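You operate a simulated robot arm through the tools that you are given. There is no shell and no other tool.

The job below is to be done with a simulated robot arm. You get a single attempt, and the scene is never put back.

Task
Put things in order on the wheeled grid table. At the end: the yellow bush stands where the blue tin stood; the green bush stands where the red keeper block stood; the orange can (marked "OIL") stands where the green bush stood; the red keeper block stands on top of the white card (marked "MAIZE"); the blue tin is on the flat yellow plate (marked "REAR"); whatever was shut is shut again. Leave all else as you found it, and nothing knocked over.

It is judged by the outcome, as a careful person would: the job done as asked, and still so three seconds after it is handed in. It fails if anything else is knocked over, pushed out of place, dropped, spilled or broken.

Robot
A 6-joint arm with a two-finger parallel gripper, fixed in place. Base frame: the origin is at the foot of the arm, x ahead of it, y to its left, z up; the work surface is at about z = 0. Units: mm, degrees, N and s.
With the tool pointing down near the work surface it reaches from about 180 to 460 mm from the base axis. Its first joint turns from -70.0 to 70.0 degrees. Payload 1.9 kg.
The tool frame sits at the grasp point between the pads (the TCP): z along the fingers, y along the line on which they close. The tips reach 23 mm beyond it. The gripper opens to 94 mm. The fingers are 38 mm wide and 10 mm thick; the gripper's body (54 by 96 mm) begins 39 mm behind the TCP.
Orientation is told as [roll, pitch, yaw] about the base's x, y, z axes, in that order, counted from this pose: with the fingers straight down and closing along the base's y, the tool's x points along the base's -x, its y along +y and its z along -z.

Tools
- The arm moves only by the tool apply_moves. Its argument "series" is a list that holds one entry, the list of rows, each a list of 7 numbers: the shift along the tool's x, y, z in cm, then the turn, a rotation vector about the tool's x, y, z in degrees, then the opening, from 0 (shut) to 1 (fully open). In form: [[[tx, ty, tz, ax, ay, az, hand], ...]]. A call has 1 to 20 rows; each row shifts and turns the commanded pose from where the row before left it, along the tool's axes as they then stand. A row lasts 0.2 s, in which the tool goes at most 50 mm and 8.6 degrees; a call with a longer step from one row to the next is refused whole, and so is a gripper value outside its range. Where a pose cannot be reached the arm comes as near as it can. A force on the tool above 40 N (or 10 N above the force at the start of the call, whichever is more), or a blocked arm, ends the call early, and 0.2 s more pass. The fingers move at their own pace (about 108 mm/s each) and stop on an object; they squeeze with about 37 N. The grip force told is the motor's: it shows also when the fingers shut on nothing. Time passes only in rows, and 0.2 s behind the last, so rows that do not move let the fingers close. The reply holds the time, the measured pose of the TCP, the force on the tool along the base axes, the opening and the grip force, in the units named above and with some noise, with the torque about the TCP (base axes, N m) and any sound that the robot's microphone picked up, and new pictures: "views" is both (left out), scene, wrist or none.
- Cameras (640 x 400 px; columns grow to the right, rows downward): "scene" is fixed at [51.3, 313.2, 415.4]; the picture's right is [-0.66, -0.75, 0.00], its down [-0.48, 0.43, -0.76] and it looks along [0.57, -0.51, -0.65] (base axes); focal length 214 px, centre (320, 200). "wrist" rides on the gripper at [86, 16, -75] in the tool frame; the picture's right is [-0.18, 0.98, 0.00], its down [-0.58, -0.11, -0.81] and it looks along [-0.79, -0.15, 0.59] (tool axes); focal length 243 px, centre (320, 200). There is no depth. A picture from a camera that has moved, and an enlarged one, comes with that camera's place and axes in the base frame and with its lens. The place of the scene camera against the robot may be out by one fixed shift of up to 18 mm in any direction.
- close_up(camera, box): a new picture of the part [left, top, right, bottom] of that camera's present view, enlarged. The clock stands still meanwhile.
- close_job(): hands the job in; it is judged then, once.

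Places have to be worked out from the pictures, the camera data and where the tool is seen. Open the gripper and draw the arm clear of the work before you hand the job in, unless the task says otherwise.

The tools are called after "Emit:" by a JSON object that holds its "name" and its "arguments". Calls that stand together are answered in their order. apply_moves: Moves the arm, as the interface text tells. Its arguments: {"type":"object","properties":{"series":{"type":"array"},"views":{"type":"string","enum":["both","scene","wrist","none"]}},"required":["series"]} The other tools are called the same way: close_up (camera, box) takes an enlarged picture of a part of a camera's view; close_job () hands the job in.

At the start:

```text
time_s: 0.0
eef_pos: [292.7, -130.2, 290.7]
orientation: [0.1, -0.1, 0.0]
wrist_force: [0.4, 0.6, 0.2]
torque: [0.04, 0.0, -0.01]
opening: 93.9
finger_force: 0.1
```

scene: 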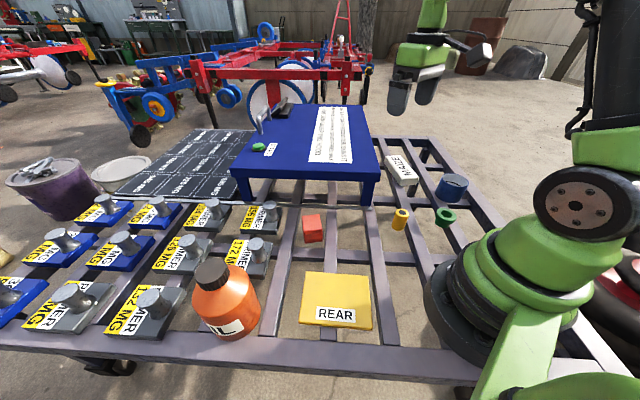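
wrist: 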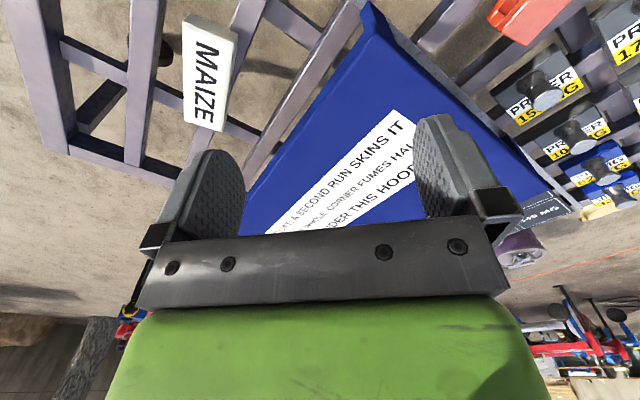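

I start by looking at the scene enlarged, to find where each object stands; nothing is moved yet.

Emit:
{"name": "close_up", "arguments": {"camera": "scene", "box": [280, 130, 480, 255]}}

Emit:
{"name": "close_up", "arguments": {"camera": "scene", "box": [180, 200, 400, 340]}}

Emit:
{"name": "close_up", "arguments": {"camera": "scene", "box": [220, 90, 400, 205]}}

Emit:
{"name": "close_up", "arguments": {"camera": "wrist", "box": [0, 0, 640, 240]}}

```text
3.20 times, centred on (380, 192) of scene
camera zoom: at [51.3, 313.2, 415.4], right [-0.66, -0.75, 0.0], down [-0.48, 0.43, -0.76], along [0.57, -0.51, -0.65], focal length 686 px, centre (128, 224)
```

zoom: 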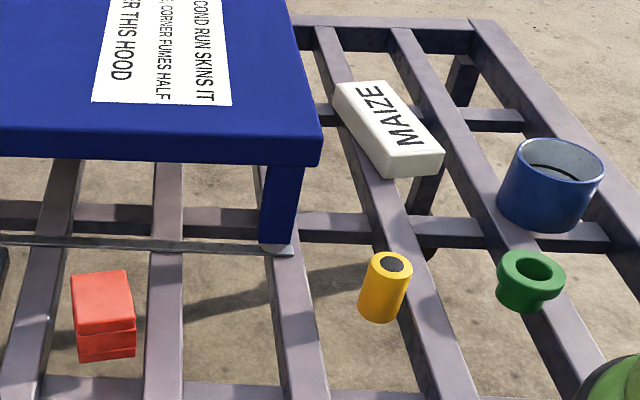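

```text
2.86 times, centred on (290, 270) of scene
camera zoom: at [51.3, 313.2, 415.4], right [-0.66, -0.75, 0.0], down [-0.48, 0.43, -0.76], along [0.57, -0.51, -0.65], focal length 613 px, centre (406, 0)
```

zoom: 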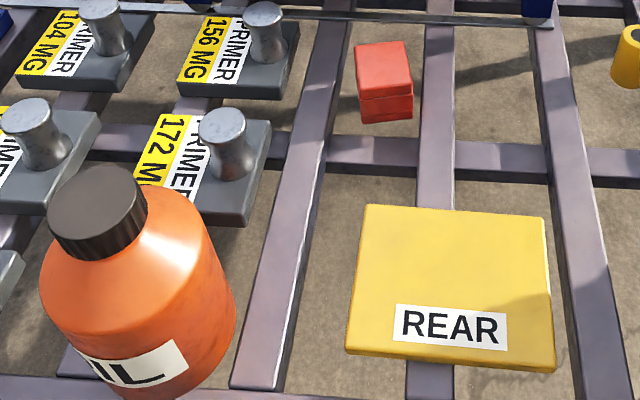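

```text
3.48 times, centred on (310, 148) of scene
camera zoom: at [51.3, 313.2, 415.4], right [-0.66, -0.75, 0.0], down [-0.48, 0.43, -0.76], along [0.57, -0.51, -0.65], focal length 746 px, centre (355, 383)
```

zoom: 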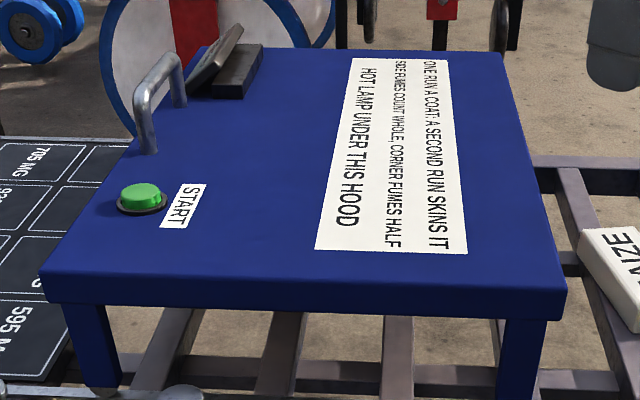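

```text
1.00 times, centred on (320, 120) of wrist (not enlarged: the box is as wide or as high as the picture)
camera zoom: at [205.0, -112.6, 366.3], right [0.18, 0.98, 0.0], down [0.58, -0.11, 0.81], along [0.79, -0.15, -0.59], focal length 243 px, centre (320, 280)
```

zoom: 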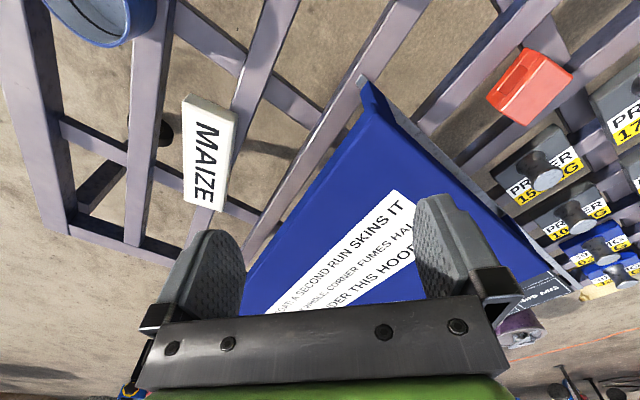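

The overview puts the blue tin near (172,-336), the yellow bush near (201,-93), the green bush near (129,-192) and the red block near (325,92), with the scene camera uncertain by up to 18 mm. I'll zoom in more on each object to see what it stands on and how it's built.

Emit:
{"name": "close_up", "arguments": {"camera": "scene", "box": [290, 200, 340, 250]}}

Emit:
{"name": "close_up", "arguments": {"camera": "scene", "box": [380, 165, 480, 235]}}

Emit:
{"name": "close_up", "arguments": {"camera": "scene", "box": [180, 250, 280, 350]}}

Emit:
{"name": "close_up", "arguments": {"camera": "wrist", "box": [440, 0, 640, 125]}}

Emit:
{"name": "close_up", "arguments": {"camera": "wrist", "box": [0, 0, 260, 160]}}

```text
8.00 times, centred on (315, 225) of scene
camera zoom: at [51.3, 313.2, 415.4], right [-0.66, -0.75, 0.0], down [-0.48, 0.43, -0.76], along [0.57, -0.51, -0.65], focal length 1716 px, centre (360, 0)
```

zoom: 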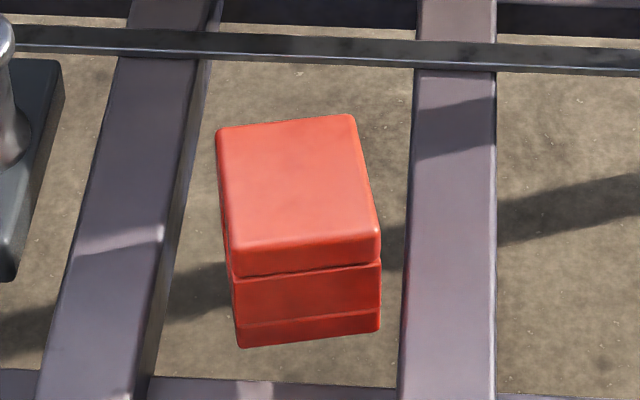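

```text
5.71 times, centred on (430, 200) of scene
camera zoom: at [51.3, 313.2, 415.4], right [-0.66, -0.75, 0.0], down [-0.48, 0.43, -0.76], along [0.57, -0.51, -0.65], focal length 1226 px, centre (-309, 200)
```

zoom: 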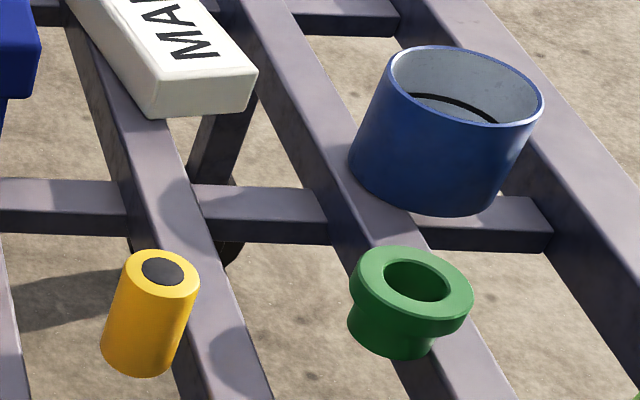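

```text
4.00 times, centred on (230, 300) of scene
camera zoom: at [51.3, 313.2, 415.4], right [-0.66, -0.75, 0.0], down [-0.48, 0.43, -0.76], along [0.57, -0.51, -0.65], focal length 858 px, centre (680, -200)
```

zoom: 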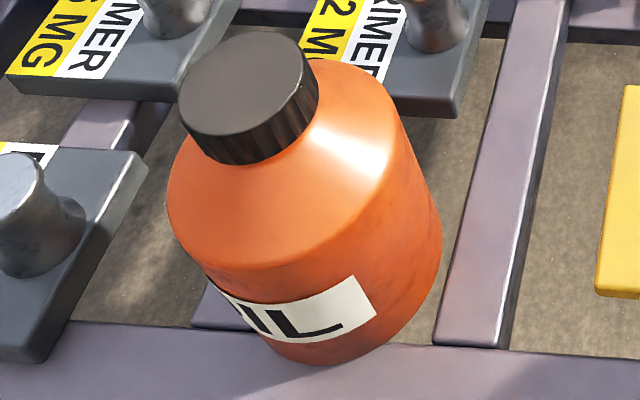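

```text
3.20 times, centred on (540, 62) of wrist
camera zoom: at [205.0, -112.6, 366.3], right [0.18, 0.98, 0.0], down [0.58, -0.11, 0.81], along [0.79, -0.15, -0.59], focal length 776 px, centre (-384, 640)
```

zoom: 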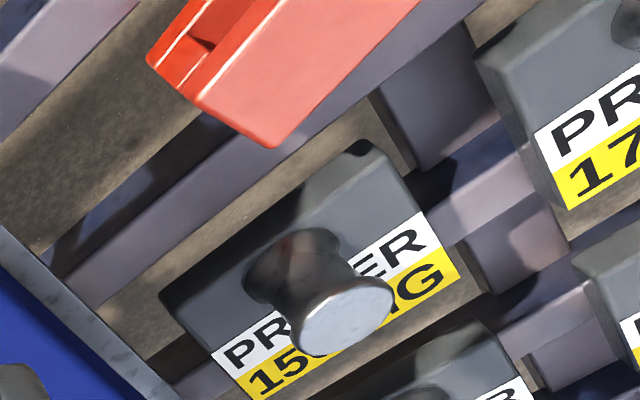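

```text
2.46 times, centred on (130, 80) of wrist
camera zoom: at [205.0, -112.6, 366.3], right [0.18, 0.98, 0.0], down [0.58, -0.11, 0.81], along [0.79, -0.15, -0.59], focal length 597 px, centre (788, 495)
```

zoom: 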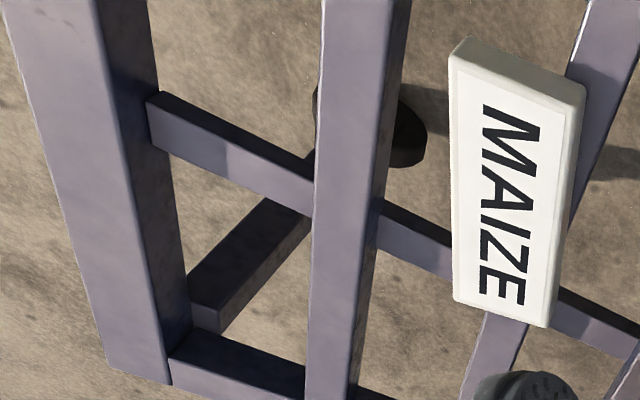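

Objects stand on or over the bars, and the red block shows a slot in its side. I'll move the open gripper to about 200 mm above the yellow bush, so the wrist camera gives an independent fix.

Emit:
{"name": "apply_moves", "arguments": {"series": [[[1.95, 1.25, 2.25, 0, 0, 0, 1], [1.95, 1.25, 2.25, 0, 0, 0, 1], [1.95, 1.25, 2.25, 0, 0, 0, 1], [1.95, 1.25, 2.25, 0, 0, 0, 1], [0, 0, 0, 0, 0, 0, 1]]], "views": "both"}}

```text
time_s: 1.2
eef_pos: [214.0, -79.3, 200.1]
orientation: [0.0, -0.1, 0.0]
wrist_force: [0.3, -0.1, 0.1]
torque: [0.05, -0.01, 0.0]
opening: 94.1
finger_force: 0.0
camera wrist: at [126.5, -61.8, 275.5], right [0.18, 0.98, 0.0], down [0.58, -0.11, 0.81], along [0.79, -0.15, -0.59], focal length 243 px, centre (320, 200)
```

scene: 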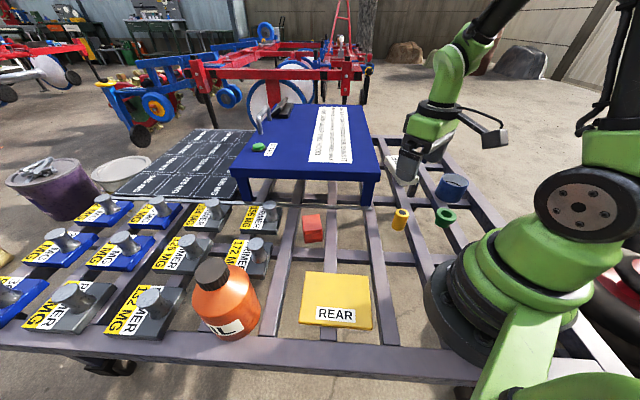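
wrist: 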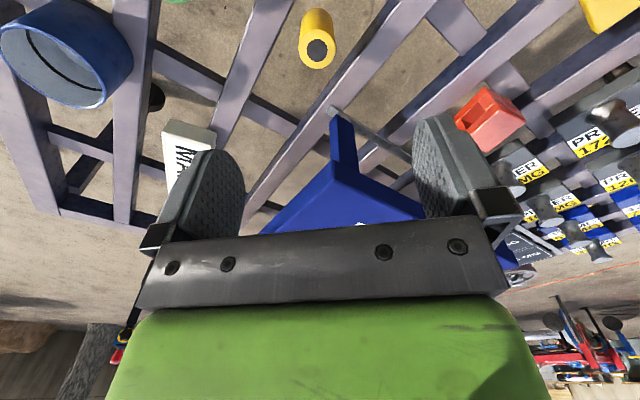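

The wrist camera now sees the tin, the yellow bush and the red block. I take enlarged views to measure them.

Emit:
{"name": "close_up", "arguments": {"camera": "wrist", "box": [270, 0, 370, 80]}}

Emit:
{"name": "close_up", "arguments": {"camera": "wrist", "box": [430, 60, 550, 180]}}

Emit:
{"name": "close_up", "arguments": {"camera": "wrist", "box": [0, 0, 240, 150]}}

Emit:
{"name": "close_up", "arguments": {"camera": "wrist", "box": [480, 80, 640, 260]}}

```text
5.00 times, centred on (320, 40) of wrist
camera zoom: at [126.5, -61.8, 275.5], right [0.18, 0.98, 0.0], down [0.58, -0.11, 0.81], along [0.79, -0.15, -0.59], focal length 1213 px, centre (320, 1000)
```

zoom: 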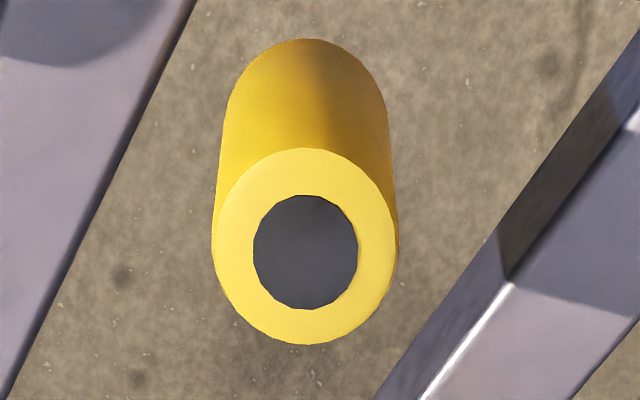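

```text
3.33 times, centred on (490, 120) of wrist
camera zoom: at [126.5, -61.8, 275.5], right [0.18, 0.98, 0.0], down [0.58, -0.11, 0.81], along [0.79, -0.15, -0.59], focal length 809 px, centre (-247, 467)
```

zoom: 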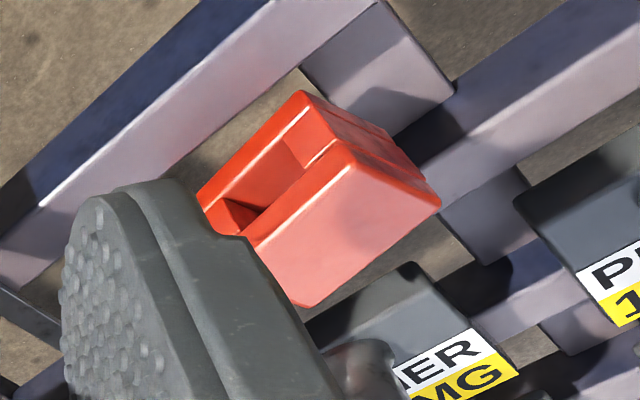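

```text
2.67 times, centred on (120, 75) of wrist
camera zoom: at [126.5, -61.8, 275.5], right [0.18, 0.98, 0.0], down [0.58, -0.11, 0.81], along [0.79, -0.15, -0.59], focal length 647 px, centre (853, 533)
```

zoom: 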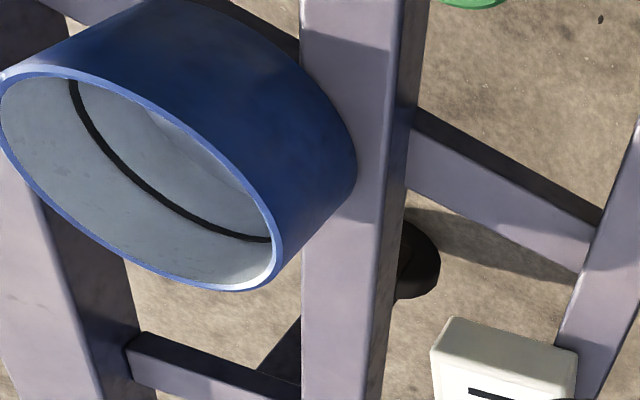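

```text
2.22 times, centred on (560, 170) of wrist
camera zoom: at [126.5, -61.8, 275.5], right [0.18, 0.98, 0.0], down [0.58, -0.11, 0.81], along [0.79, -0.15, -0.59], focal length 539 px, centre (-213, 267)
```

zoom: 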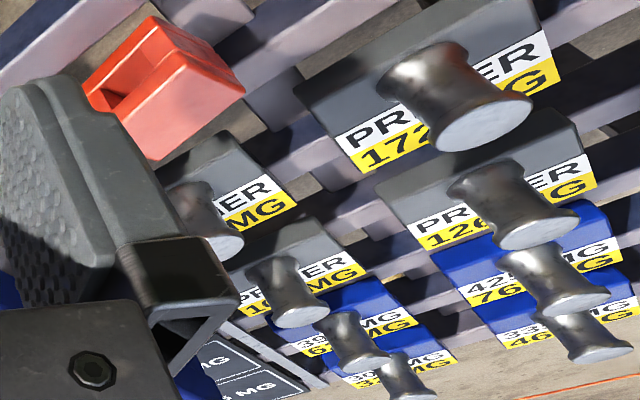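

The yellow bush stands at about (214,-81), roughly 31 mm wide and 50 mm tall, which implies a scene camera shift of about (+14,+10). Next I move to about 200 mm above the blue tin for a wrist fix.

Emit:
{"name": "apply_moves", "arguments": {"series": [[[0.483, -3.98, 0, 0, 0, 0, 1], [0.483, -3.98, 0, 0, 0, 0, 1], [0.483, -3.98, 0, 0, 0, 0, 1], [0.483, -3.98, 0, 0, 0, 0, 1], [0.483, -3.98, 0, 0, 0, 0, 1], [0.483, -3.98, 0, 0, 0, 0, 1], [0, 0, 0, 0, 0, 0, 1]]], "views": "both"}}

```text
time_s: 2.8
eef_pos: [184.4, -319.4, 201.8]
orientation: [0.0, -0.1, 0.0]
wrist_force: [-0.3, -0.5, -0.2]
torque: [-0.01, -0.01, 0.01]
opening: 94.0
finger_force: 0.0
camera wrist: at [96.4, -301.5, 276.5], right [0.18, 0.98, 0.0], down [0.58, -0.11, 0.81], along [0.79, -0.15, -0.59], focal length 243 px, centre (320, 200)
```

scene: 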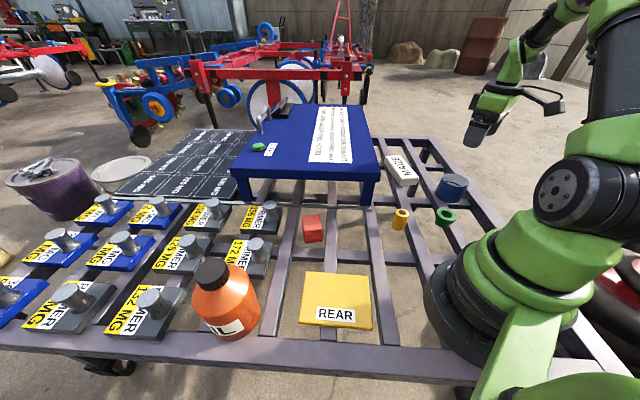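
wrist: 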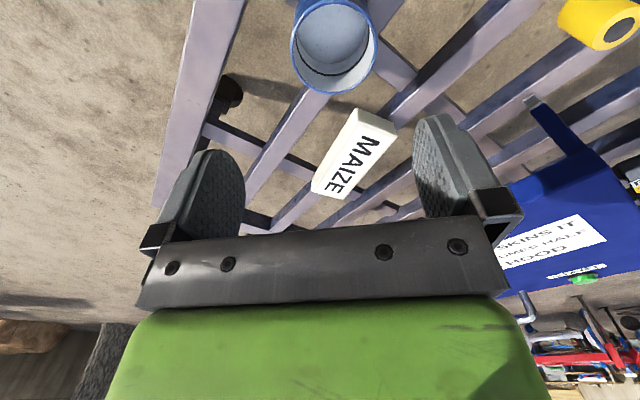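

Emit:
{"name": "close_up", "arguments": {"camera": "wrist", "box": [270, 0, 400, 100]}}

Emit:
{"name": "close_up", "arguments": {"camera": "wrist", "box": [290, 80, 430, 210]}}

```text
4.00 times, centred on (335, 50) of wrist
camera zoom: at [96.4, -301.5, 276.5], right [0.18, 0.98, 0.0], down [0.58, -0.11, 0.81], along [0.79, -0.15, -0.59], focal length 970 px, centre (260, 800)
```

zoom: 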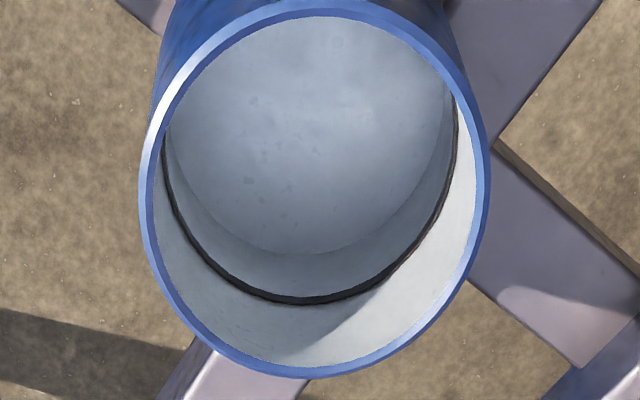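

```text
3.08 times, centred on (360, 145) of wrist
camera zoom: at [96.4, -301.5, 276.5], right [0.18, 0.98, 0.0], down [0.58, -0.11, 0.81], along [0.79, -0.15, -0.59], focal length 746 px, centre (197, 369)
```

zoom: 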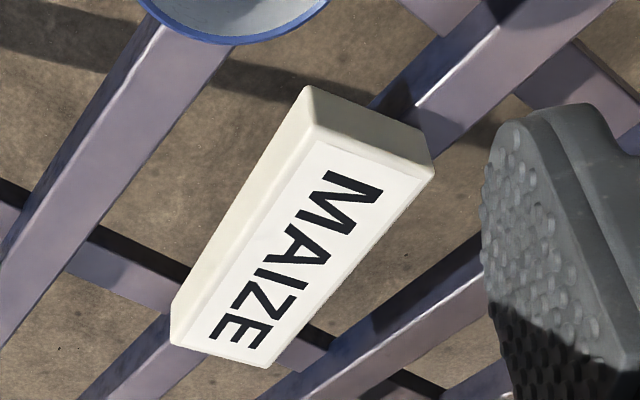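

The tin is empty, with a rim about 73 mm across and 50–57 mm tall, centred near (185,-306). I shift over it and come partly down to check alignment before closing.

Emit:
{"name": "apply_moves", "arguments": {"series": [[[0, 1.29, 0, 0, 0, 0, 1], [0, 0, 3.0, 0, 0, 0, 1], [0, 0, 3.0, 0, 0, 0, 1], [0, 0, 2.7, 0, 0, 0, 1], [0, 0, 0, 0, 0, 0, 1]]], "views": "wrist"}}

```text
time_s: 4.0
eef_pos: [184.1, -306.0, 113.0]
orientation: [0.2, -0.1, 0.1]
wrist_force: [-0.4, -0.4, 0.5]
torque: [0.02, 0.05, -0.01]
opening: 94.0
finger_force: 0.0
camera wrist: at [98.0, -288.9, 189.2], right [0.18, 0.98, 0.0], down [0.58, -0.11, 0.81], along [0.79, -0.15, -0.59], focal length 243 px, centre (320, 200)
```

wrist: 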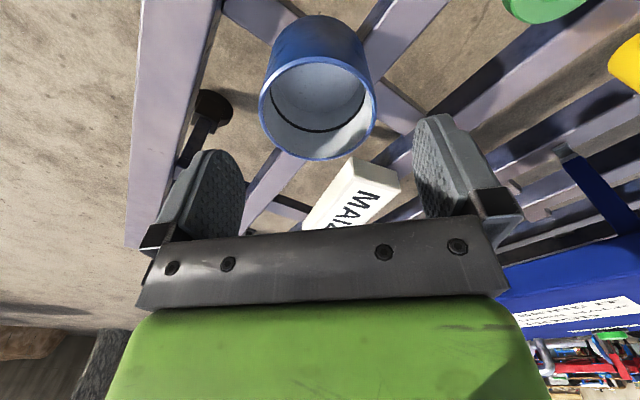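

Emit:
{"name": "close_up", "arguments": {"camera": "wrist", "box": [240, 0, 400, 170]}}

```text
2.35 times, centred on (320, 85) of wrist
camera zoom: at [98.0, -288.9, 189.2], right [0.18, 0.98, 0.0], down [0.58, -0.11, 0.81], along [0.79, -0.15, -0.59], focal length 571 px, centre (320, 471)
```

zoom: 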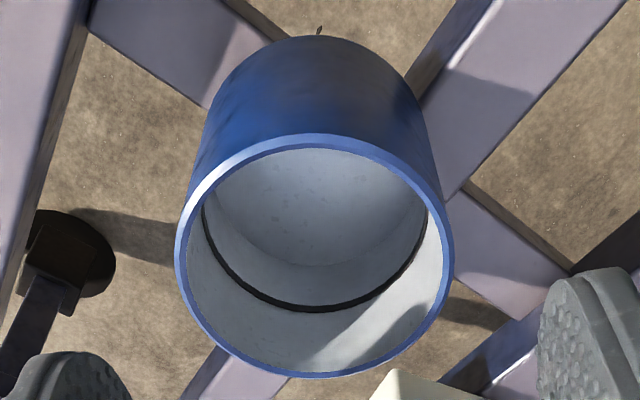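

The rim reads centred near (188,-307) with a diameter of about 75 mm, so it fits between the open fingers. I descend to TCP z≈32 and look before closing.

Emit:
{"name": "apply_moves", "arguments": {"series": [[[-0.4, -0.1, 0, 0, 0, 0, 1], [0, 0, 2.5, 0, 0, 0, 1], [0, 0, 2.5, 0, 0, 0, 1], [0, 0, 2.0, 0, 0, 0, 1], [0, 0, 1.1, 0, 0, 0, 1], [0, 0, 0, 0, 0, 0, 1]]], "views": "both"}}

```text
time_s: 5.4
eef_pos: [190.3, -305.9, 30.9]
orientation: [0.1, -0.1, 0.0]
wrist_force: [0.9, -0.3, -0.1]
torque: [-0.02, 0.03, -0.02]
opening: 93.9
finger_force: 0.1
camera wrist: at [102.7, -289.0, 107.9], right [0.18, 0.98, 0.0], down [0.58, -0.11, 0.81], along [0.79, -0.15, -0.59], focal length 243 px, centre (320, 200)
```

scene: 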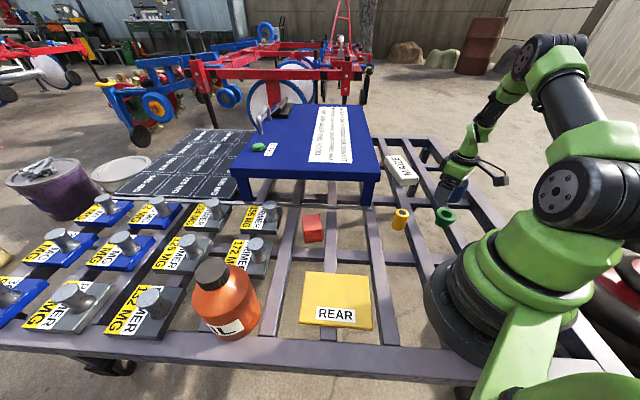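
wrist: 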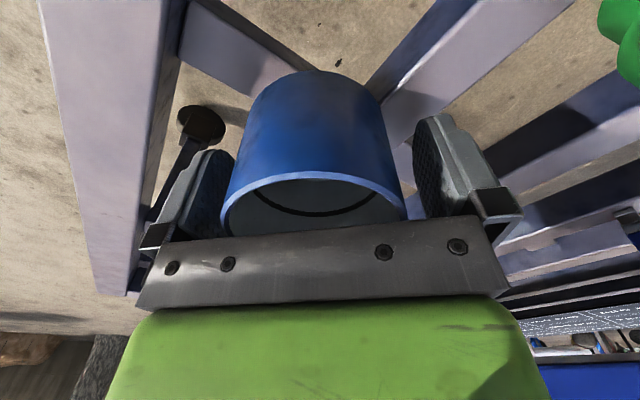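

Fingers straddle the tin with clearance on both sides, tin centre about (188,-308). I close on it without moving the arm.

Emit:
{"name": "apply_moves", "arguments": {"series": [[[0, -0.2, 0, 0, 0, 0, 1], [0, 0, 0, 0, 0, 0, 0.6], [0, 0, 0, 0, 0, 0, 0.3], [0, 0, 0, 0, 0, 0, 0], [0, 0, 0, 0, 0, 0, 0]]], "views": "wrist"}}

```text
time_s: 6.6
eef_pos: [189.4, -306.6, 33.8]
orientation: [0.0, -0.1, 0.0]
wrist_force: [-0.1, -1.2, 0.2]
torque: [-0.08, 0.0, -0.02]
opening: 71.7
finger_force: 36.8
camera wrist: at [102.4, -291.0, 108.1], right [0.18, 0.98, 0.0], down [0.58, -0.11, 0.81], along [0.79, -0.15, -0.59], focal length 243 px, centre (320, 200)
```

wrist: 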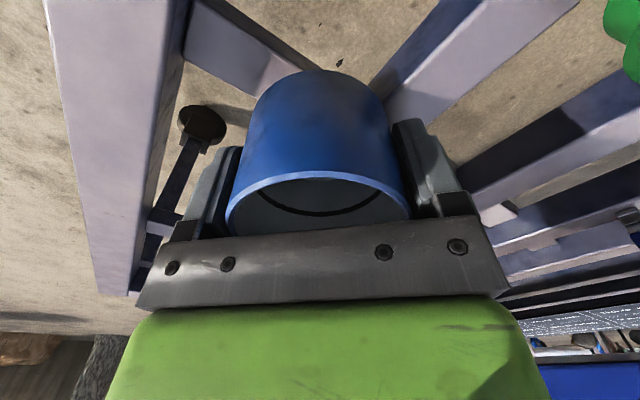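

The tin is gripped at 71.7 mm with 37 N, so its original place is about (189,-307). I lift it straight up and read the weight.

Emit:
{"name": "apply_moves", "arguments": {"series": [[[0, 0, -0.5, 0, 0, 0, 0], [0, 0, -1.5, 0, 0, 0, 0], [0, 0, -3.0, 0, 0, 0, 0], [0, 0, -3.5, 0, 0, 0, 0], [0, 0, -3.5, 0, 0, 0, 0], [0, 0, -2.0, 0, 0, 0, 0], [0, 0, 0, 0, 0, 0, 0]]], "views": "both"}}

```text
time_s: 8.2
eef_pos: [188.8, -308.1, 170.9]
orientation: [0.1, -0.1, 0.0]
wrist_force: [0.0, 0.7, -3.1]
torque: [0.01, 0.01, -0.02]
opening: 71.5
finger_force: 36.9
camera wrist: at [101.3, -291.2, 247.0], right [0.18, 0.98, 0.0], down [0.58, -0.11, 0.81], along [0.79, -0.15, -0.59], focal length 243 px, centre (320, 200)
```

scene: 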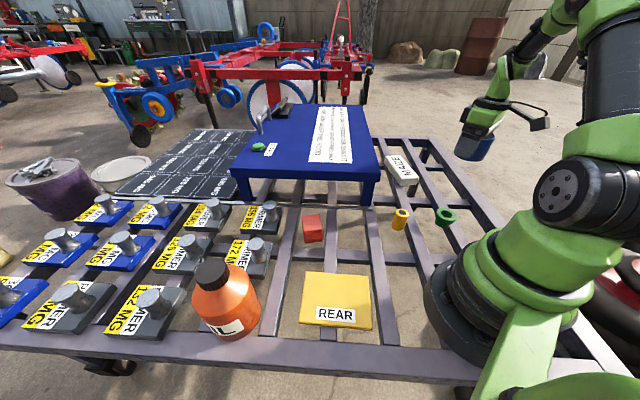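
wrist: 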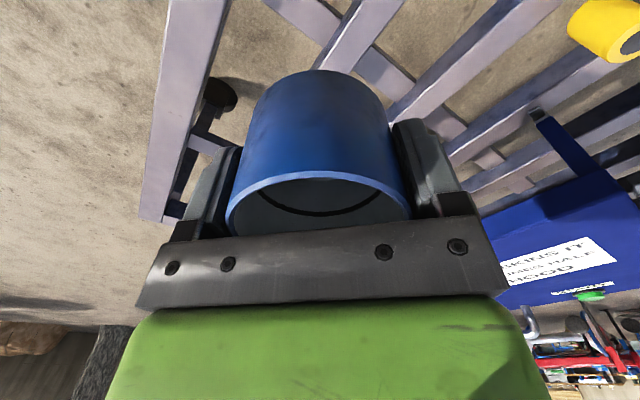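

The tin lifted cleanly and weighs about 3 N. I carry it at z≈172 in an arc around the base to above the yellow plate, near (186,175).

Emit:
{"name": "apply_moves", "arguments": {"series": [[[-1.343, 3.637, 0, 0, 0, 0, 0], [-1.343, 3.637, 0, 0, 0, 0, 0], [-1.343, 3.637, 0, 0, 0, 0, 0], [-0.75, 3.75, 0, 0, 0, 0, 0], [-0.75, 3.75, 0, 0, 0, 0, 0], [-0.75, 3.75, 0, 0, 0, 0, 0], [-0.75, 3.75, 0, 0, 0, 0, 0], [0.333, 3.667, 0, 0, 0, 0, 0], [0.333, 3.667, 0, 0, 0, 0, 0], [0.333, 3.667, 0, 0, 0, 0, 0], [1.6, 2.875, 0, 0, 0, 0, 0], [1.6, 2.875, 0, 0, 0, 0, 0], [1.6, 2.875, 0, 0, 0, 0, 0], [1.6, 2.875, 0, 0, 0, 0, 0], [0, 0, 0, 0, 0, 0, 0]]], "views": "both"}}

```text
time_s: 11.4
eef_pos: [186.7, 175.9, 171.5]
orientation: [0.1, -0.1, 0.0]
wrist_force: [0.5, 0.4, -1.5]
torque: [0.03, 0.0, -0.04]
opening: 71.1
finger_force: 36.5
camera wrist: at [99.2, 193.4, 248.1], right [0.18, 0.98, 0.0], down [0.58, -0.11, 0.81], along [0.79, -0.15, -0.59], focal length 243 px, centre (320, 200)
```

scene: 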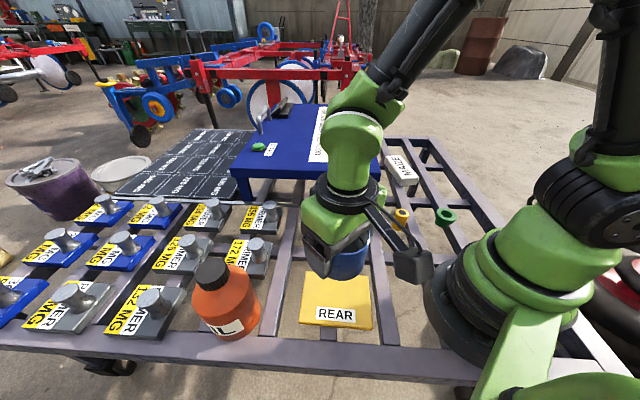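
wrist: 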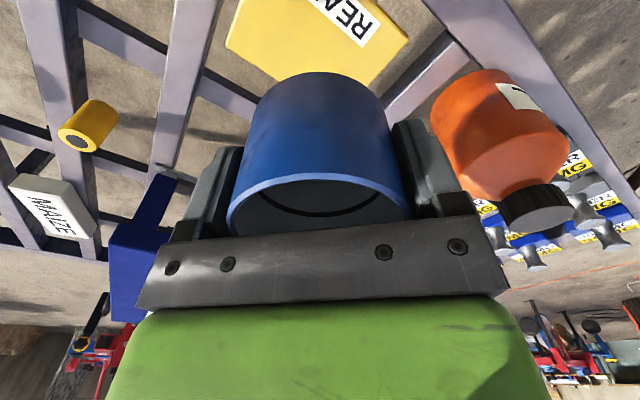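

The wrist view puts the plate's side corners at (173,97) and (198,253), so its centre is about (186,175), directly under the tin. I lower most of the way and check the gap.

Emit:
{"name": "apply_moves", "arguments": {"series": [[[0, 0, 3.0, 0, 0, 0, 0], [0, 0, 3.0, 0, 0, 0, 0], [0, 0, 3.0, 0, 0, 0, 0], [0, 0, 2.0, 0, 0, 0, 0], [0, 0, 0, 0, 0, 0, 0]]], "views": "both"}}

Emit:
{"name": "close_up", "arguments": {"camera": "scene", "box": [280, 220, 400, 340]}}

```text
time_s: 12.6
eef_pos: [187.1, 176.7, 60.8]
orientation: [0.1, -0.3, 0.0]
wrist_force: [0.6, 0.2, -2.4]
torque: [-0.03, -0.02, -0.03]
opening: 71.2
finger_force: 36.7
camera wrist: at [99.5, 193.7, 137.6], right [0.18, 0.98, 0.0], down [0.58, -0.11, 0.81], along [0.79, -0.15, -0.59], focal length 243 px, centre (320, 200)
```

scene: 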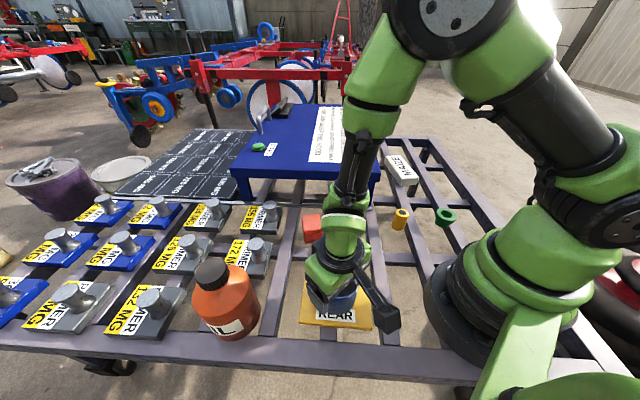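
wrist: 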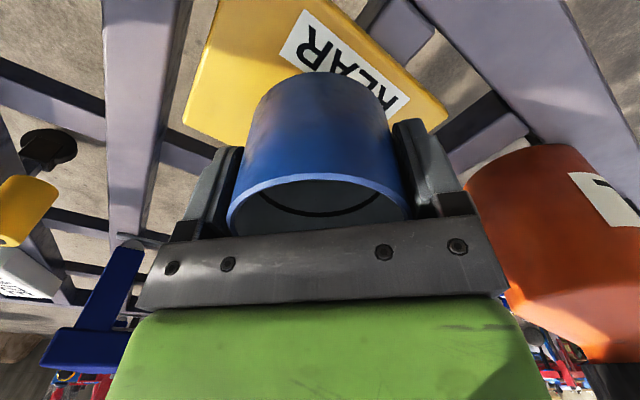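

```text
3.33 times, centred on (340, 280) of scene
camera zoom: at [51.3, 313.2, 415.3], right [-0.66, -0.75, 0.0], down [-0.48, 0.43, -0.76], along [0.57, -0.51, -0.65], focal length 715 px, centre (253, -67)
```

zoom: 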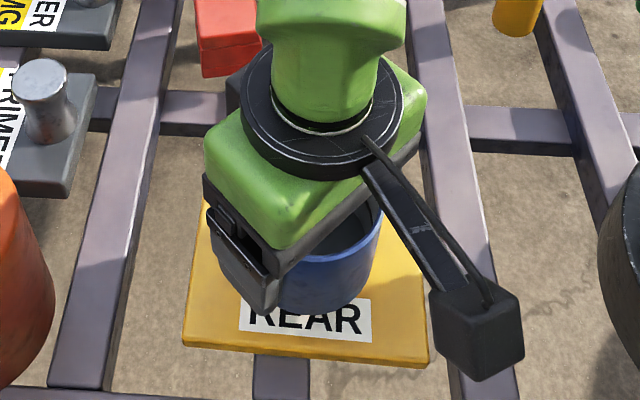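

The tin is centred over the plate, with its base roughly 15 mm above it. I lower in small steps and watch the vertical force for contact.

Emit:
{"name": "apply_moves", "arguments": {"series": [[[0, 0, 0.6, 0, 0, 0, 0], [0, 0, 0.4, 0, 0, 0, 0], [0, 0, 0.2, 0, 0, 0, 0], [0, 0, 0, 0, 0, 0, 0]]], "views": "none"}}

```text
time_s: 13.6
eef_pos: [186.7, 176.7, 51.4]
orientation: [0.1, -0.2, 0.0]
wrist_force: [0.0, -0.1, -1.4]
torque: [-0.01, 0.0, 0.01]
opening: 71.6
finger_force: 37.0
```

Emit:
{"name": "close_up", "arguments": {"camera": "wrist", "box": [180, 0, 460, 220]}}

Emit:
{"name": "close_up", "arguments": {"camera": "scene", "box": [300, 255, 380, 335]}}

```text
1.82 times, centred on (320, 110) of wrist
camera zoom: at [99.3, 193.6, 126.7], right [0.18, 0.98, 0.0], down [0.58, -0.11, 0.81], along [0.79, -0.15, -0.59], focal length 441 px, centre (320, 364)
```

zoom: 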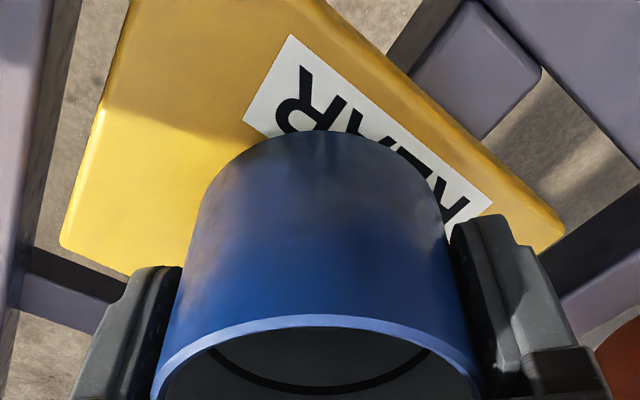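

```text
5.00 times, centred on (340, 295) of scene
camera zoom: at [51.3, 313.2, 415.3], right [-0.66, -0.75, 0.0], down [-0.48, 0.43, -0.76], along [0.57, -0.51, -0.65], focal length 1072 px, centre (220, -275)
```

zoom: 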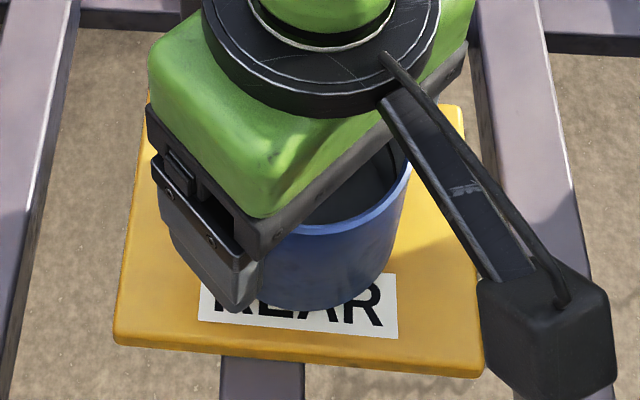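

Still no contact (−1.4 N, just the tin's weight). I lower in 2 mm steps.

Emit:
{"name": "apply_moves", "arguments": {"series": [[[0, 0, 0.2, 0, 0, 0, 0], [0, 0, 0.2, 0, 0, 0, 0], [0, 0, 0, 0, 0, 0, 0]]], "views": "none"}}

Emit:
{"name": "apply_moves", "arguments": {"series": [[[0, 0, 0.2, 0, 0, 0, 0], [0, 0, 0, 0, 0, 0, 0]]], "views": "none"}}

```text
time_s: 14.4
eef_pos: [185.4, 176.8, 47.9]
orientation: [0.2, -0.2, 0.1]
wrist_force: [0.5, -1.6, -0.8]
torque: [0.01, 0.02, 0.02]
opening: 71.4
finger_force: 36.9
```

```text
time_s: 15.0
eef_pos: [184.5, 176.7, 46.2]
orientation: [0.1, -0.1, 0.1]
wrist_force: [0.4, 0.1, -2.5]
torque: [-0.02, 0.02, 0.04]
opening: 71.4
finger_force: 37.3
```

No contact yet. I continue down in small steps.

Emit:
{"name": "apply_moves", "arguments": {"series": [[[0, 0, 0.2, 0, 0, 0, 0], [0, 0, 0, 0, 0, 0, 0]]], "views": "none"}}

Emit:
{"name": "apply_moves", "arguments": {"series": [[[0, 0, 0.2, 0, 0, 0, 0], [0, 0, 0, 0, 0, 0, 0]]], "views": "wrist"}}

```text
time_s: 15.6
eef_pos: [185.2, 176.5, 43.6]
orientation: [0.1, 0.0, 0.0]
wrist_force: [-4.7, -0.2, 22.7]
torque: [-0.2, 0.05, 0.03]
opening: 71.7
finger_force: 37.2
```

```text
time_s: 16.2
eef_pos: [186.0, 178.1, 40.8]
orientation: [0.2, -0.1, 0.0]
wrist_force: [3.3, -5.2, 24.3]
torque: [-0.6, -0.02, 0.03]
opening: 71.4
finger_force: 37.0
camera wrist: at [99.0, 193.9, 116.5], right [0.18, 0.98, 0.0], down [0.58, -0.11, 0.81], along [0.79, -0.15, -0.59], focal length 243 px, centre (320, 200)
```

wrist: 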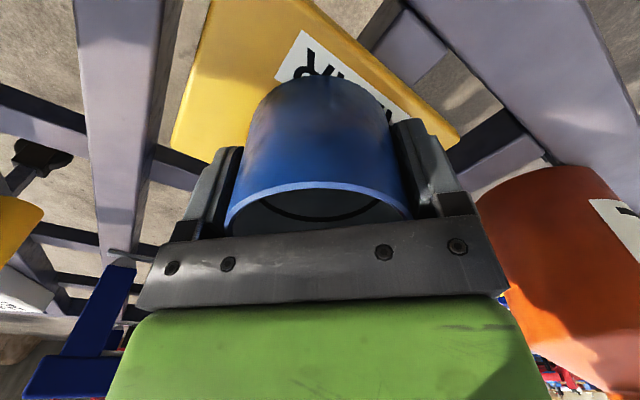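

Contact: +23 N at z≈43, so the tin rests on the plate, whose top is at about 10 mm. I ease up 2 mm to relieve the force, open, then rise straight up.

Emit:
{"name": "apply_moves", "arguments": {"series": [[[0, 0, -0.2, 0, 0, 0, 0], [0, 0, 0, 0, 0, 0, 0.9], [0, 0, 0, 0, 0, 0, 1], [0, 0, 0, 0, 0, 0, 1]]], "views": "wrist"}}

```text
time_s: 17.2
eef_pos: [186.1, 176.9, 42.9]
orientation: [0.1, -0.1, 0.0]
wrist_force: [0.4, -0.3, 0.4]
torque: [-0.01, 0.0, 0.02]
opening: 94.0
finger_force: 0.2
camera wrist: at [98.8, 193.9, 118.3], right [0.18, 0.98, 0.0], down [0.58, -0.11, 0.81], along [0.79, -0.15, -0.59], focal length 243 px, centre (320, 200)
```

wrist: 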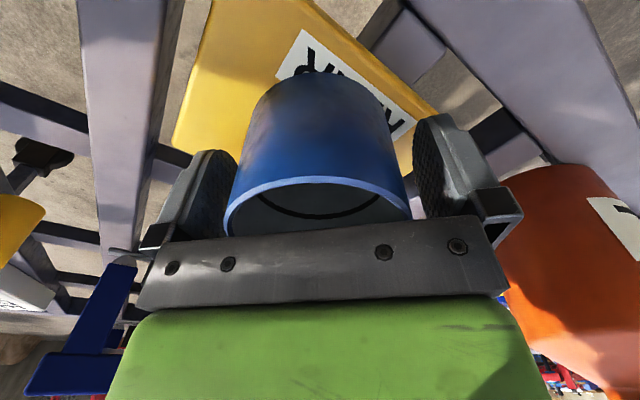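

The tin is released and standing on the plate. I rise clear.

Emit:
{"name": "apply_moves", "arguments": {"series": [[[0, 0, -2, 0, 0, 0, 1], [0, 0, -3, 0, 0, 0, 1], [0, 0, -4, 0, 0, 0, 1], [0, 0, -4, 0, 0, 0, 1], [0, 0, -3, 0, 0, 0, 1], [0, 0, 0, 0, 0, 0, 1]]], "views": "both"}}

```text
time_s: 18.6
eef_pos: [183.4, 175.7, 204.2]
orientation: [0.1, -0.1, -0.1]
wrist_force: [0.5, 0.4, 0.0]
torque: [0.01, -0.02, 0.02]
opening: 94.3
finger_force: 0.0
camera wrist: at [97.3, 192.3, 279.5], right [0.18, 0.98, 0.0], down [0.58, -0.11, 0.81], along [0.79, -0.15, -0.59], focal length 243 px, centre (320, 200)
```

scene: 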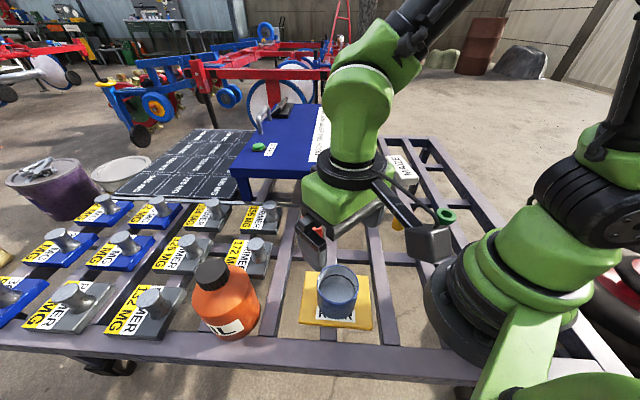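
wrist: 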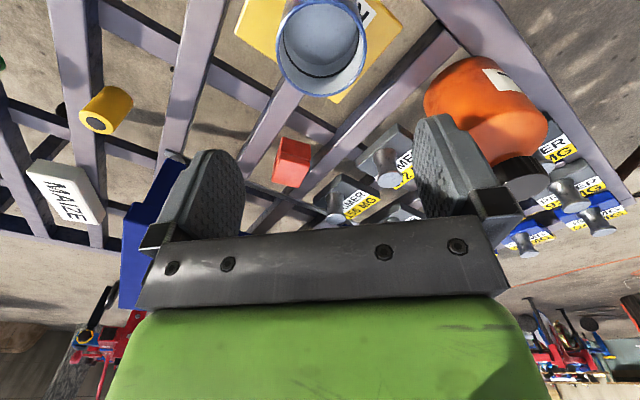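

The tin stands on the plate. I use this vantage point to enlarge the red block and the orange can.

Emit:
{"name": "close_up", "arguments": {"camera": "wrist", "box": [240, 100, 360, 200]}}

Emit:
{"name": "close_up", "arguments": {"camera": "wrist", "box": [400, 30, 600, 210]}}

```text
4.00 times, centred on (300, 150) of wrist
camera zoom: at [97.3, 192.3, 279.5], right [0.18, 0.98, 0.0], down [0.58, -0.11, 0.81], along [0.79, -0.15, -0.59], focal length 970 px, centre (400, 400)
```

zoom: 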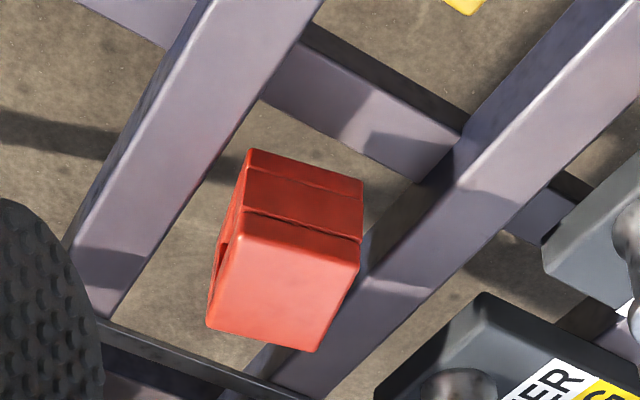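

```text
2.22 times, centred on (500, 120) of wrist
camera zoom: at [97.3, 192.3, 279.5], right [0.18, 0.98, 0.0], down [0.58, -0.11, 0.81], along [0.79, -0.15, -0.59], focal length 539 px, centre (-80, 378)
```

zoom: 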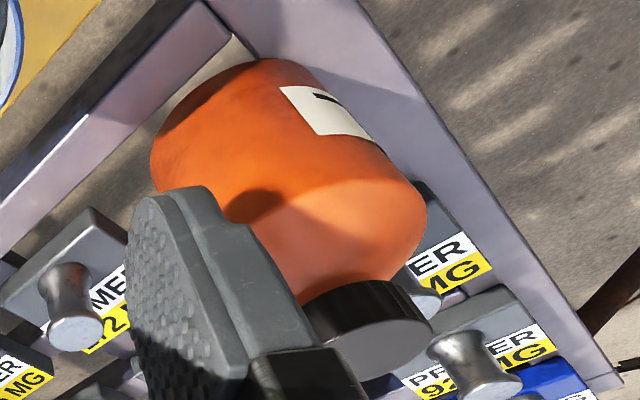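

Next is the yellow bush: I move above (214,-81) and descend partway for a check.

Emit:
{"name": "apply_moves", "arguments": {"series": [[[-1.475, -3.125, 0, 0, 0, 0, 1], [-1.475, -3.125, 0, 0, 0, 0, 1], [-1.475, -3.125, 0, 0, 0, 0, 1], [-1.475, -3.125, 0, 0, 0, 0, 1], [0.7625, -3.275, 0, 0, 0, 0, 1], [0.7625, -3.275, 0, 0, 0, 0, 1], [0.7625, -3.275, 0, 0, 0, 0, 1], [0.7625, -3.275, 0, 0, 0, 0, 1], [0, 0, 3.1, 0, 0, 0, 0.75], [0, 0, 3.1, 0, 0, 0, 0.75], [0, 0, 3.1, 0, 0, 0, 0.75], [0, 0, 0, 0, 0, 0, 0.75]]], "views": "wrist"}}

Emit:
{"name": "close_up", "arguments": {"camera": "wrist", "box": [260, 20, 380, 140]}}

```text
time_s: 21.2
eef_pos: [212.8, -78.6, 109.3]
orientation: [0.1, -0.1, 0.0]
wrist_force: [0.8, 0.3, -0.5]
torque: [-0.01, -0.02, -0.04]
opening: 70.3
finger_force: 0.1
camera wrist: at [126.2, -62.2, 184.8], right [0.18, 0.98, 0.0], down [0.58, -0.11, 0.81], along [0.79, -0.15, -0.59], focal length 243 px, centre (320, 200)
```

wrist: 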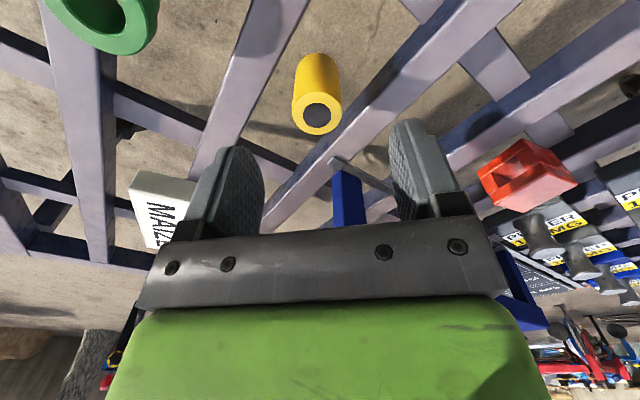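

```text
3.33 times, centred on (320, 80) of wrist
camera zoom: at [126.2, -62.2, 184.8], right [0.18, 0.98, 0.0], down [0.58, -0.11, 0.81], along [0.79, -0.15, -0.59], focal length 809 px, centre (320, 600)
```

zoom: 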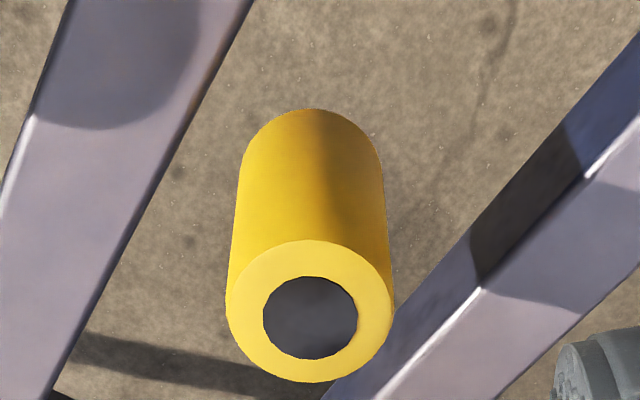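

The bush reads centred about 4 mm ahead of and 2 mm to the right of the TCP, about 51 mm tall and 31 mm wide. I correct and descend to z≈30, then close.

Emit:
{"name": "apply_moves", "arguments": {"series": [[[-0.4, -0.2, 0, 0, 0, 0, 0.75], [0, 0, 2.5, 0, 0, 0, 0.75], [0, 0, 2.5, 0, 0, 0, 0.75], [0, 0, 2.0, 0, 0, 0, 0.75], [0, 0, 0.9, 0, 0, 0, 0.75], [0, 0, 0, 0, 0, 0, 0.75]]], "views": "wrist"}}

```text
time_s: 22.6
eef_pos: [217.8, -80.9, 30.5]
orientation: [0.0, -0.1, 0.0]
wrist_force: [0.1, -0.7, 0.2]
torque: [0.0, 0.04, 0.01]
opening: 70.4
finger_force: 0.1
camera wrist: at [131.0, -64.9, 106.2], right [0.18, 0.98, 0.0], down [0.58, -0.11, 0.81], along [0.79, -0.15, -0.59], focal length 243 px, centre (320, 200)
```

wrist: 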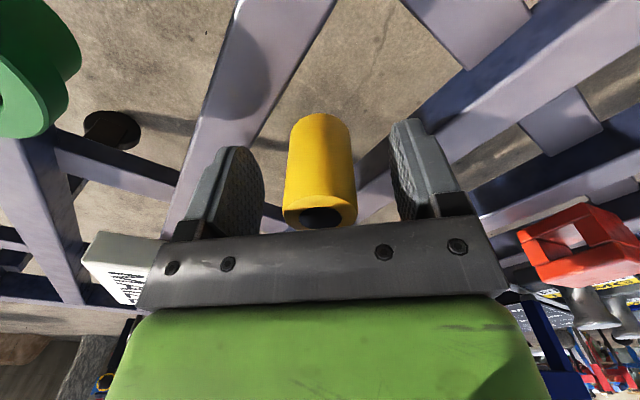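

The bush sits between the fingers. I close, and enlarge the red block seen at the right, because it seems to have a hollow side.

Emit:
{"name": "apply_moves", "arguments": {"series": [[[0, 0, 0, 0, 0, 0, 0.4], [0, 0, 0, 0, 0, 0, 0.2], [0, 0, 0, 0, 0, 0, 0], [0, 0, 0, 0, 0, 0, 0]]], "views": "none"}}

Emit:
{"name": "close_up", "arguments": {"camera": "wrist", "box": [500, 170, 640, 310]}}

```text
time_s: 23.6
eef_pos: [218.2, -82.7, 30.2]
orientation: [0.1, -0.2, 0.0]
wrist_force: [-0.4, -1.1, 0.4]
torque: [-0.02, -0.02, 0.0]
opening: 30.3
finger_force: 36.8
```

```text
2.86 times, centred on (570, 240) of wrist
camera zoom: at [131.0, -65.0, 106.4], right [0.18, 0.98, 0.0], down [0.58, -0.11, 0.81], along [0.79, -0.15, -0.59], focal length 693 px, centre (-394, 86)
```

zoom: 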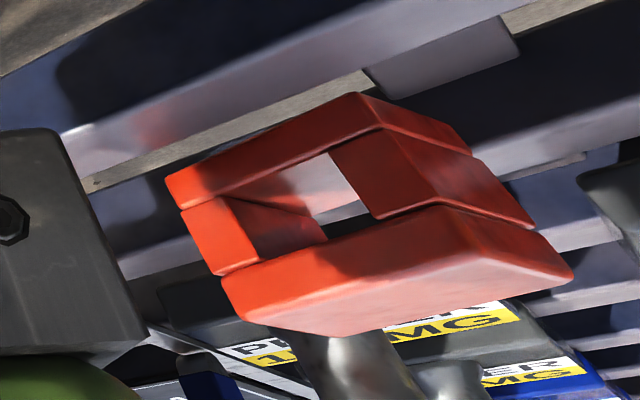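

The bush is gripped at 30.3 mm. The red block is a square tube, open along the direction (1,1), with solid walls facing the scene camera. I lift the bush and carry it to the tin's old place, about (189.5,-308.5).

Emit:
{"name": "apply_moves", "arguments": {"series": [[[0, 0, -0.5, 0, 0, 0, 0], [0, 0, -1.5, 0, 0, 0, 0], [0, 0, -3.5, 0, 0, 0, 0], [0, 0, -4.0, 0, 0, 0, 0], [0, 0, -3.5, 0, 0, 0, 0], [0.483, -3.758, 0, 0, 0, 0, 0], [0.483, -3.758, 0, 0, 0, 0, 0], [0.483, -3.758, 0, 0, 0, 0, 0], [0.483, -3.758, 0, 0, 0, 0, 0], [0.483, -3.758, 0, 0, 0, 0, 0], [0.483, -3.758, 0, 0, 0, 0, 0], [0, 0, 0, 0, 0, 0, 0], [0, 0, 4.0, 0, 0, 0, 0], [0, 0, 4.0, 0, 0, 0, 0], [0, 0, 3.0, 0, 0, 0, 0], [0, 0, 0, 0, 0, 0, 0]]], "views": "both"}}

```text
time_s: 27.0
eef_pos: [189.8, -306.7, 49.4]
orientation: [0.1, -0.1, 0.0]
wrist_force: [0.4, 0.6, 0.0]
torque: [-0.03, 0.0, -0.02]
opening: 30.3
finger_force: 36.9
camera wrist: at [104.0, -290.2, 124.4], right [0.18, 0.98, 0.0], down [0.58, -0.11, 0.81], along [0.79, -0.15, -0.59], focal length 243 px, centre (320, 200)
```

scene: 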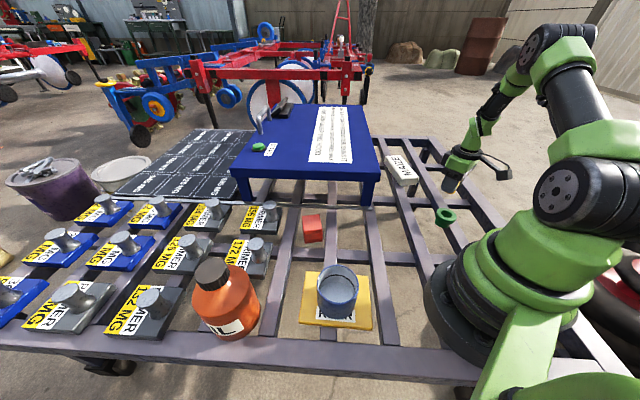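
wrist: 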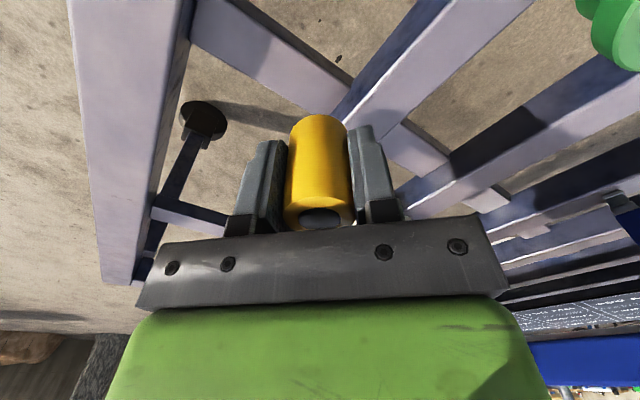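

Above the tin's old place, the bush base is about 20 mm up. I lower to near contact, then step down.

Emit:
{"name": "apply_moves", "arguments": {"series": [[[0, 0, 1.0, 0, 0, 0, 0], [0, 0, 0.6, 0, 0, 0, 0], [0, 0, 0, 0, 0, 0, 0]]], "views": "none"}}

```text
time_s: 27.8
eef_pos: [190.2, -306.5, 33.0]
orientation: [0.2, -0.1, 0.0]
wrist_force: [-0.1, -1.2, 0.2]
torque: [-0.03, 0.0, 0.02]
opening: 30.2
finger_force: 36.9
```

No contact yet, with the base about 4 mm up. I step down 2 mm at a time.

Emit:
{"name": "apply_moves", "arguments": {"series": [[[0, 0, 0.2, 0, 0, 0, 0], [0, 0, 0, 0, 0, 0, 0]]], "views": "none"}}

```text
time_s: 28.4
eef_pos: [190.9, -307.3, 32.0]
orientation: [0.1, -0.1, 0.0]
wrist_force: [0.4, -0.4, 0.0]
torque: [0.02, 0.02, 0.01]
opening: 30.3
finger_force: 36.8
```

Emit:
{"name": "apply_moves", "arguments": {"series": [[[0, 0, 0.15, 0, 0, 0, 0], [0, 0, 0, 0, 0, 0, 0]]], "views": "none"}}

```text
time_s: 29.0
eef_pos: [189.7, -306.5, 30.2]
orientation: [0.0, -0.2, 0.0]
wrist_force: [-0.5, 0.6, 0.7]
torque: [0.01, -0.02, 0.02]
opening: 30.2
finger_force: 37.1
```

Slight upward force (0.7 N), near contact. One more small step.

Emit:
{"name": "apply_moves", "arguments": {"series": [[[0, 0, 0.1, 0, 0, 0, 0], [0, 0, 0, 0, 0, 0, 0]]], "views": "none"}}

```text
time_s: 29.6
eef_pos: [190.4, -307.3, 29.9]
orientation: [0.0, -0.2, -0.1]
wrist_force: [3.8, 8.1, 25.0]
torque: [0.14, -0.03, -0.04]
opening: 30.1
finger_force: 37.2
```

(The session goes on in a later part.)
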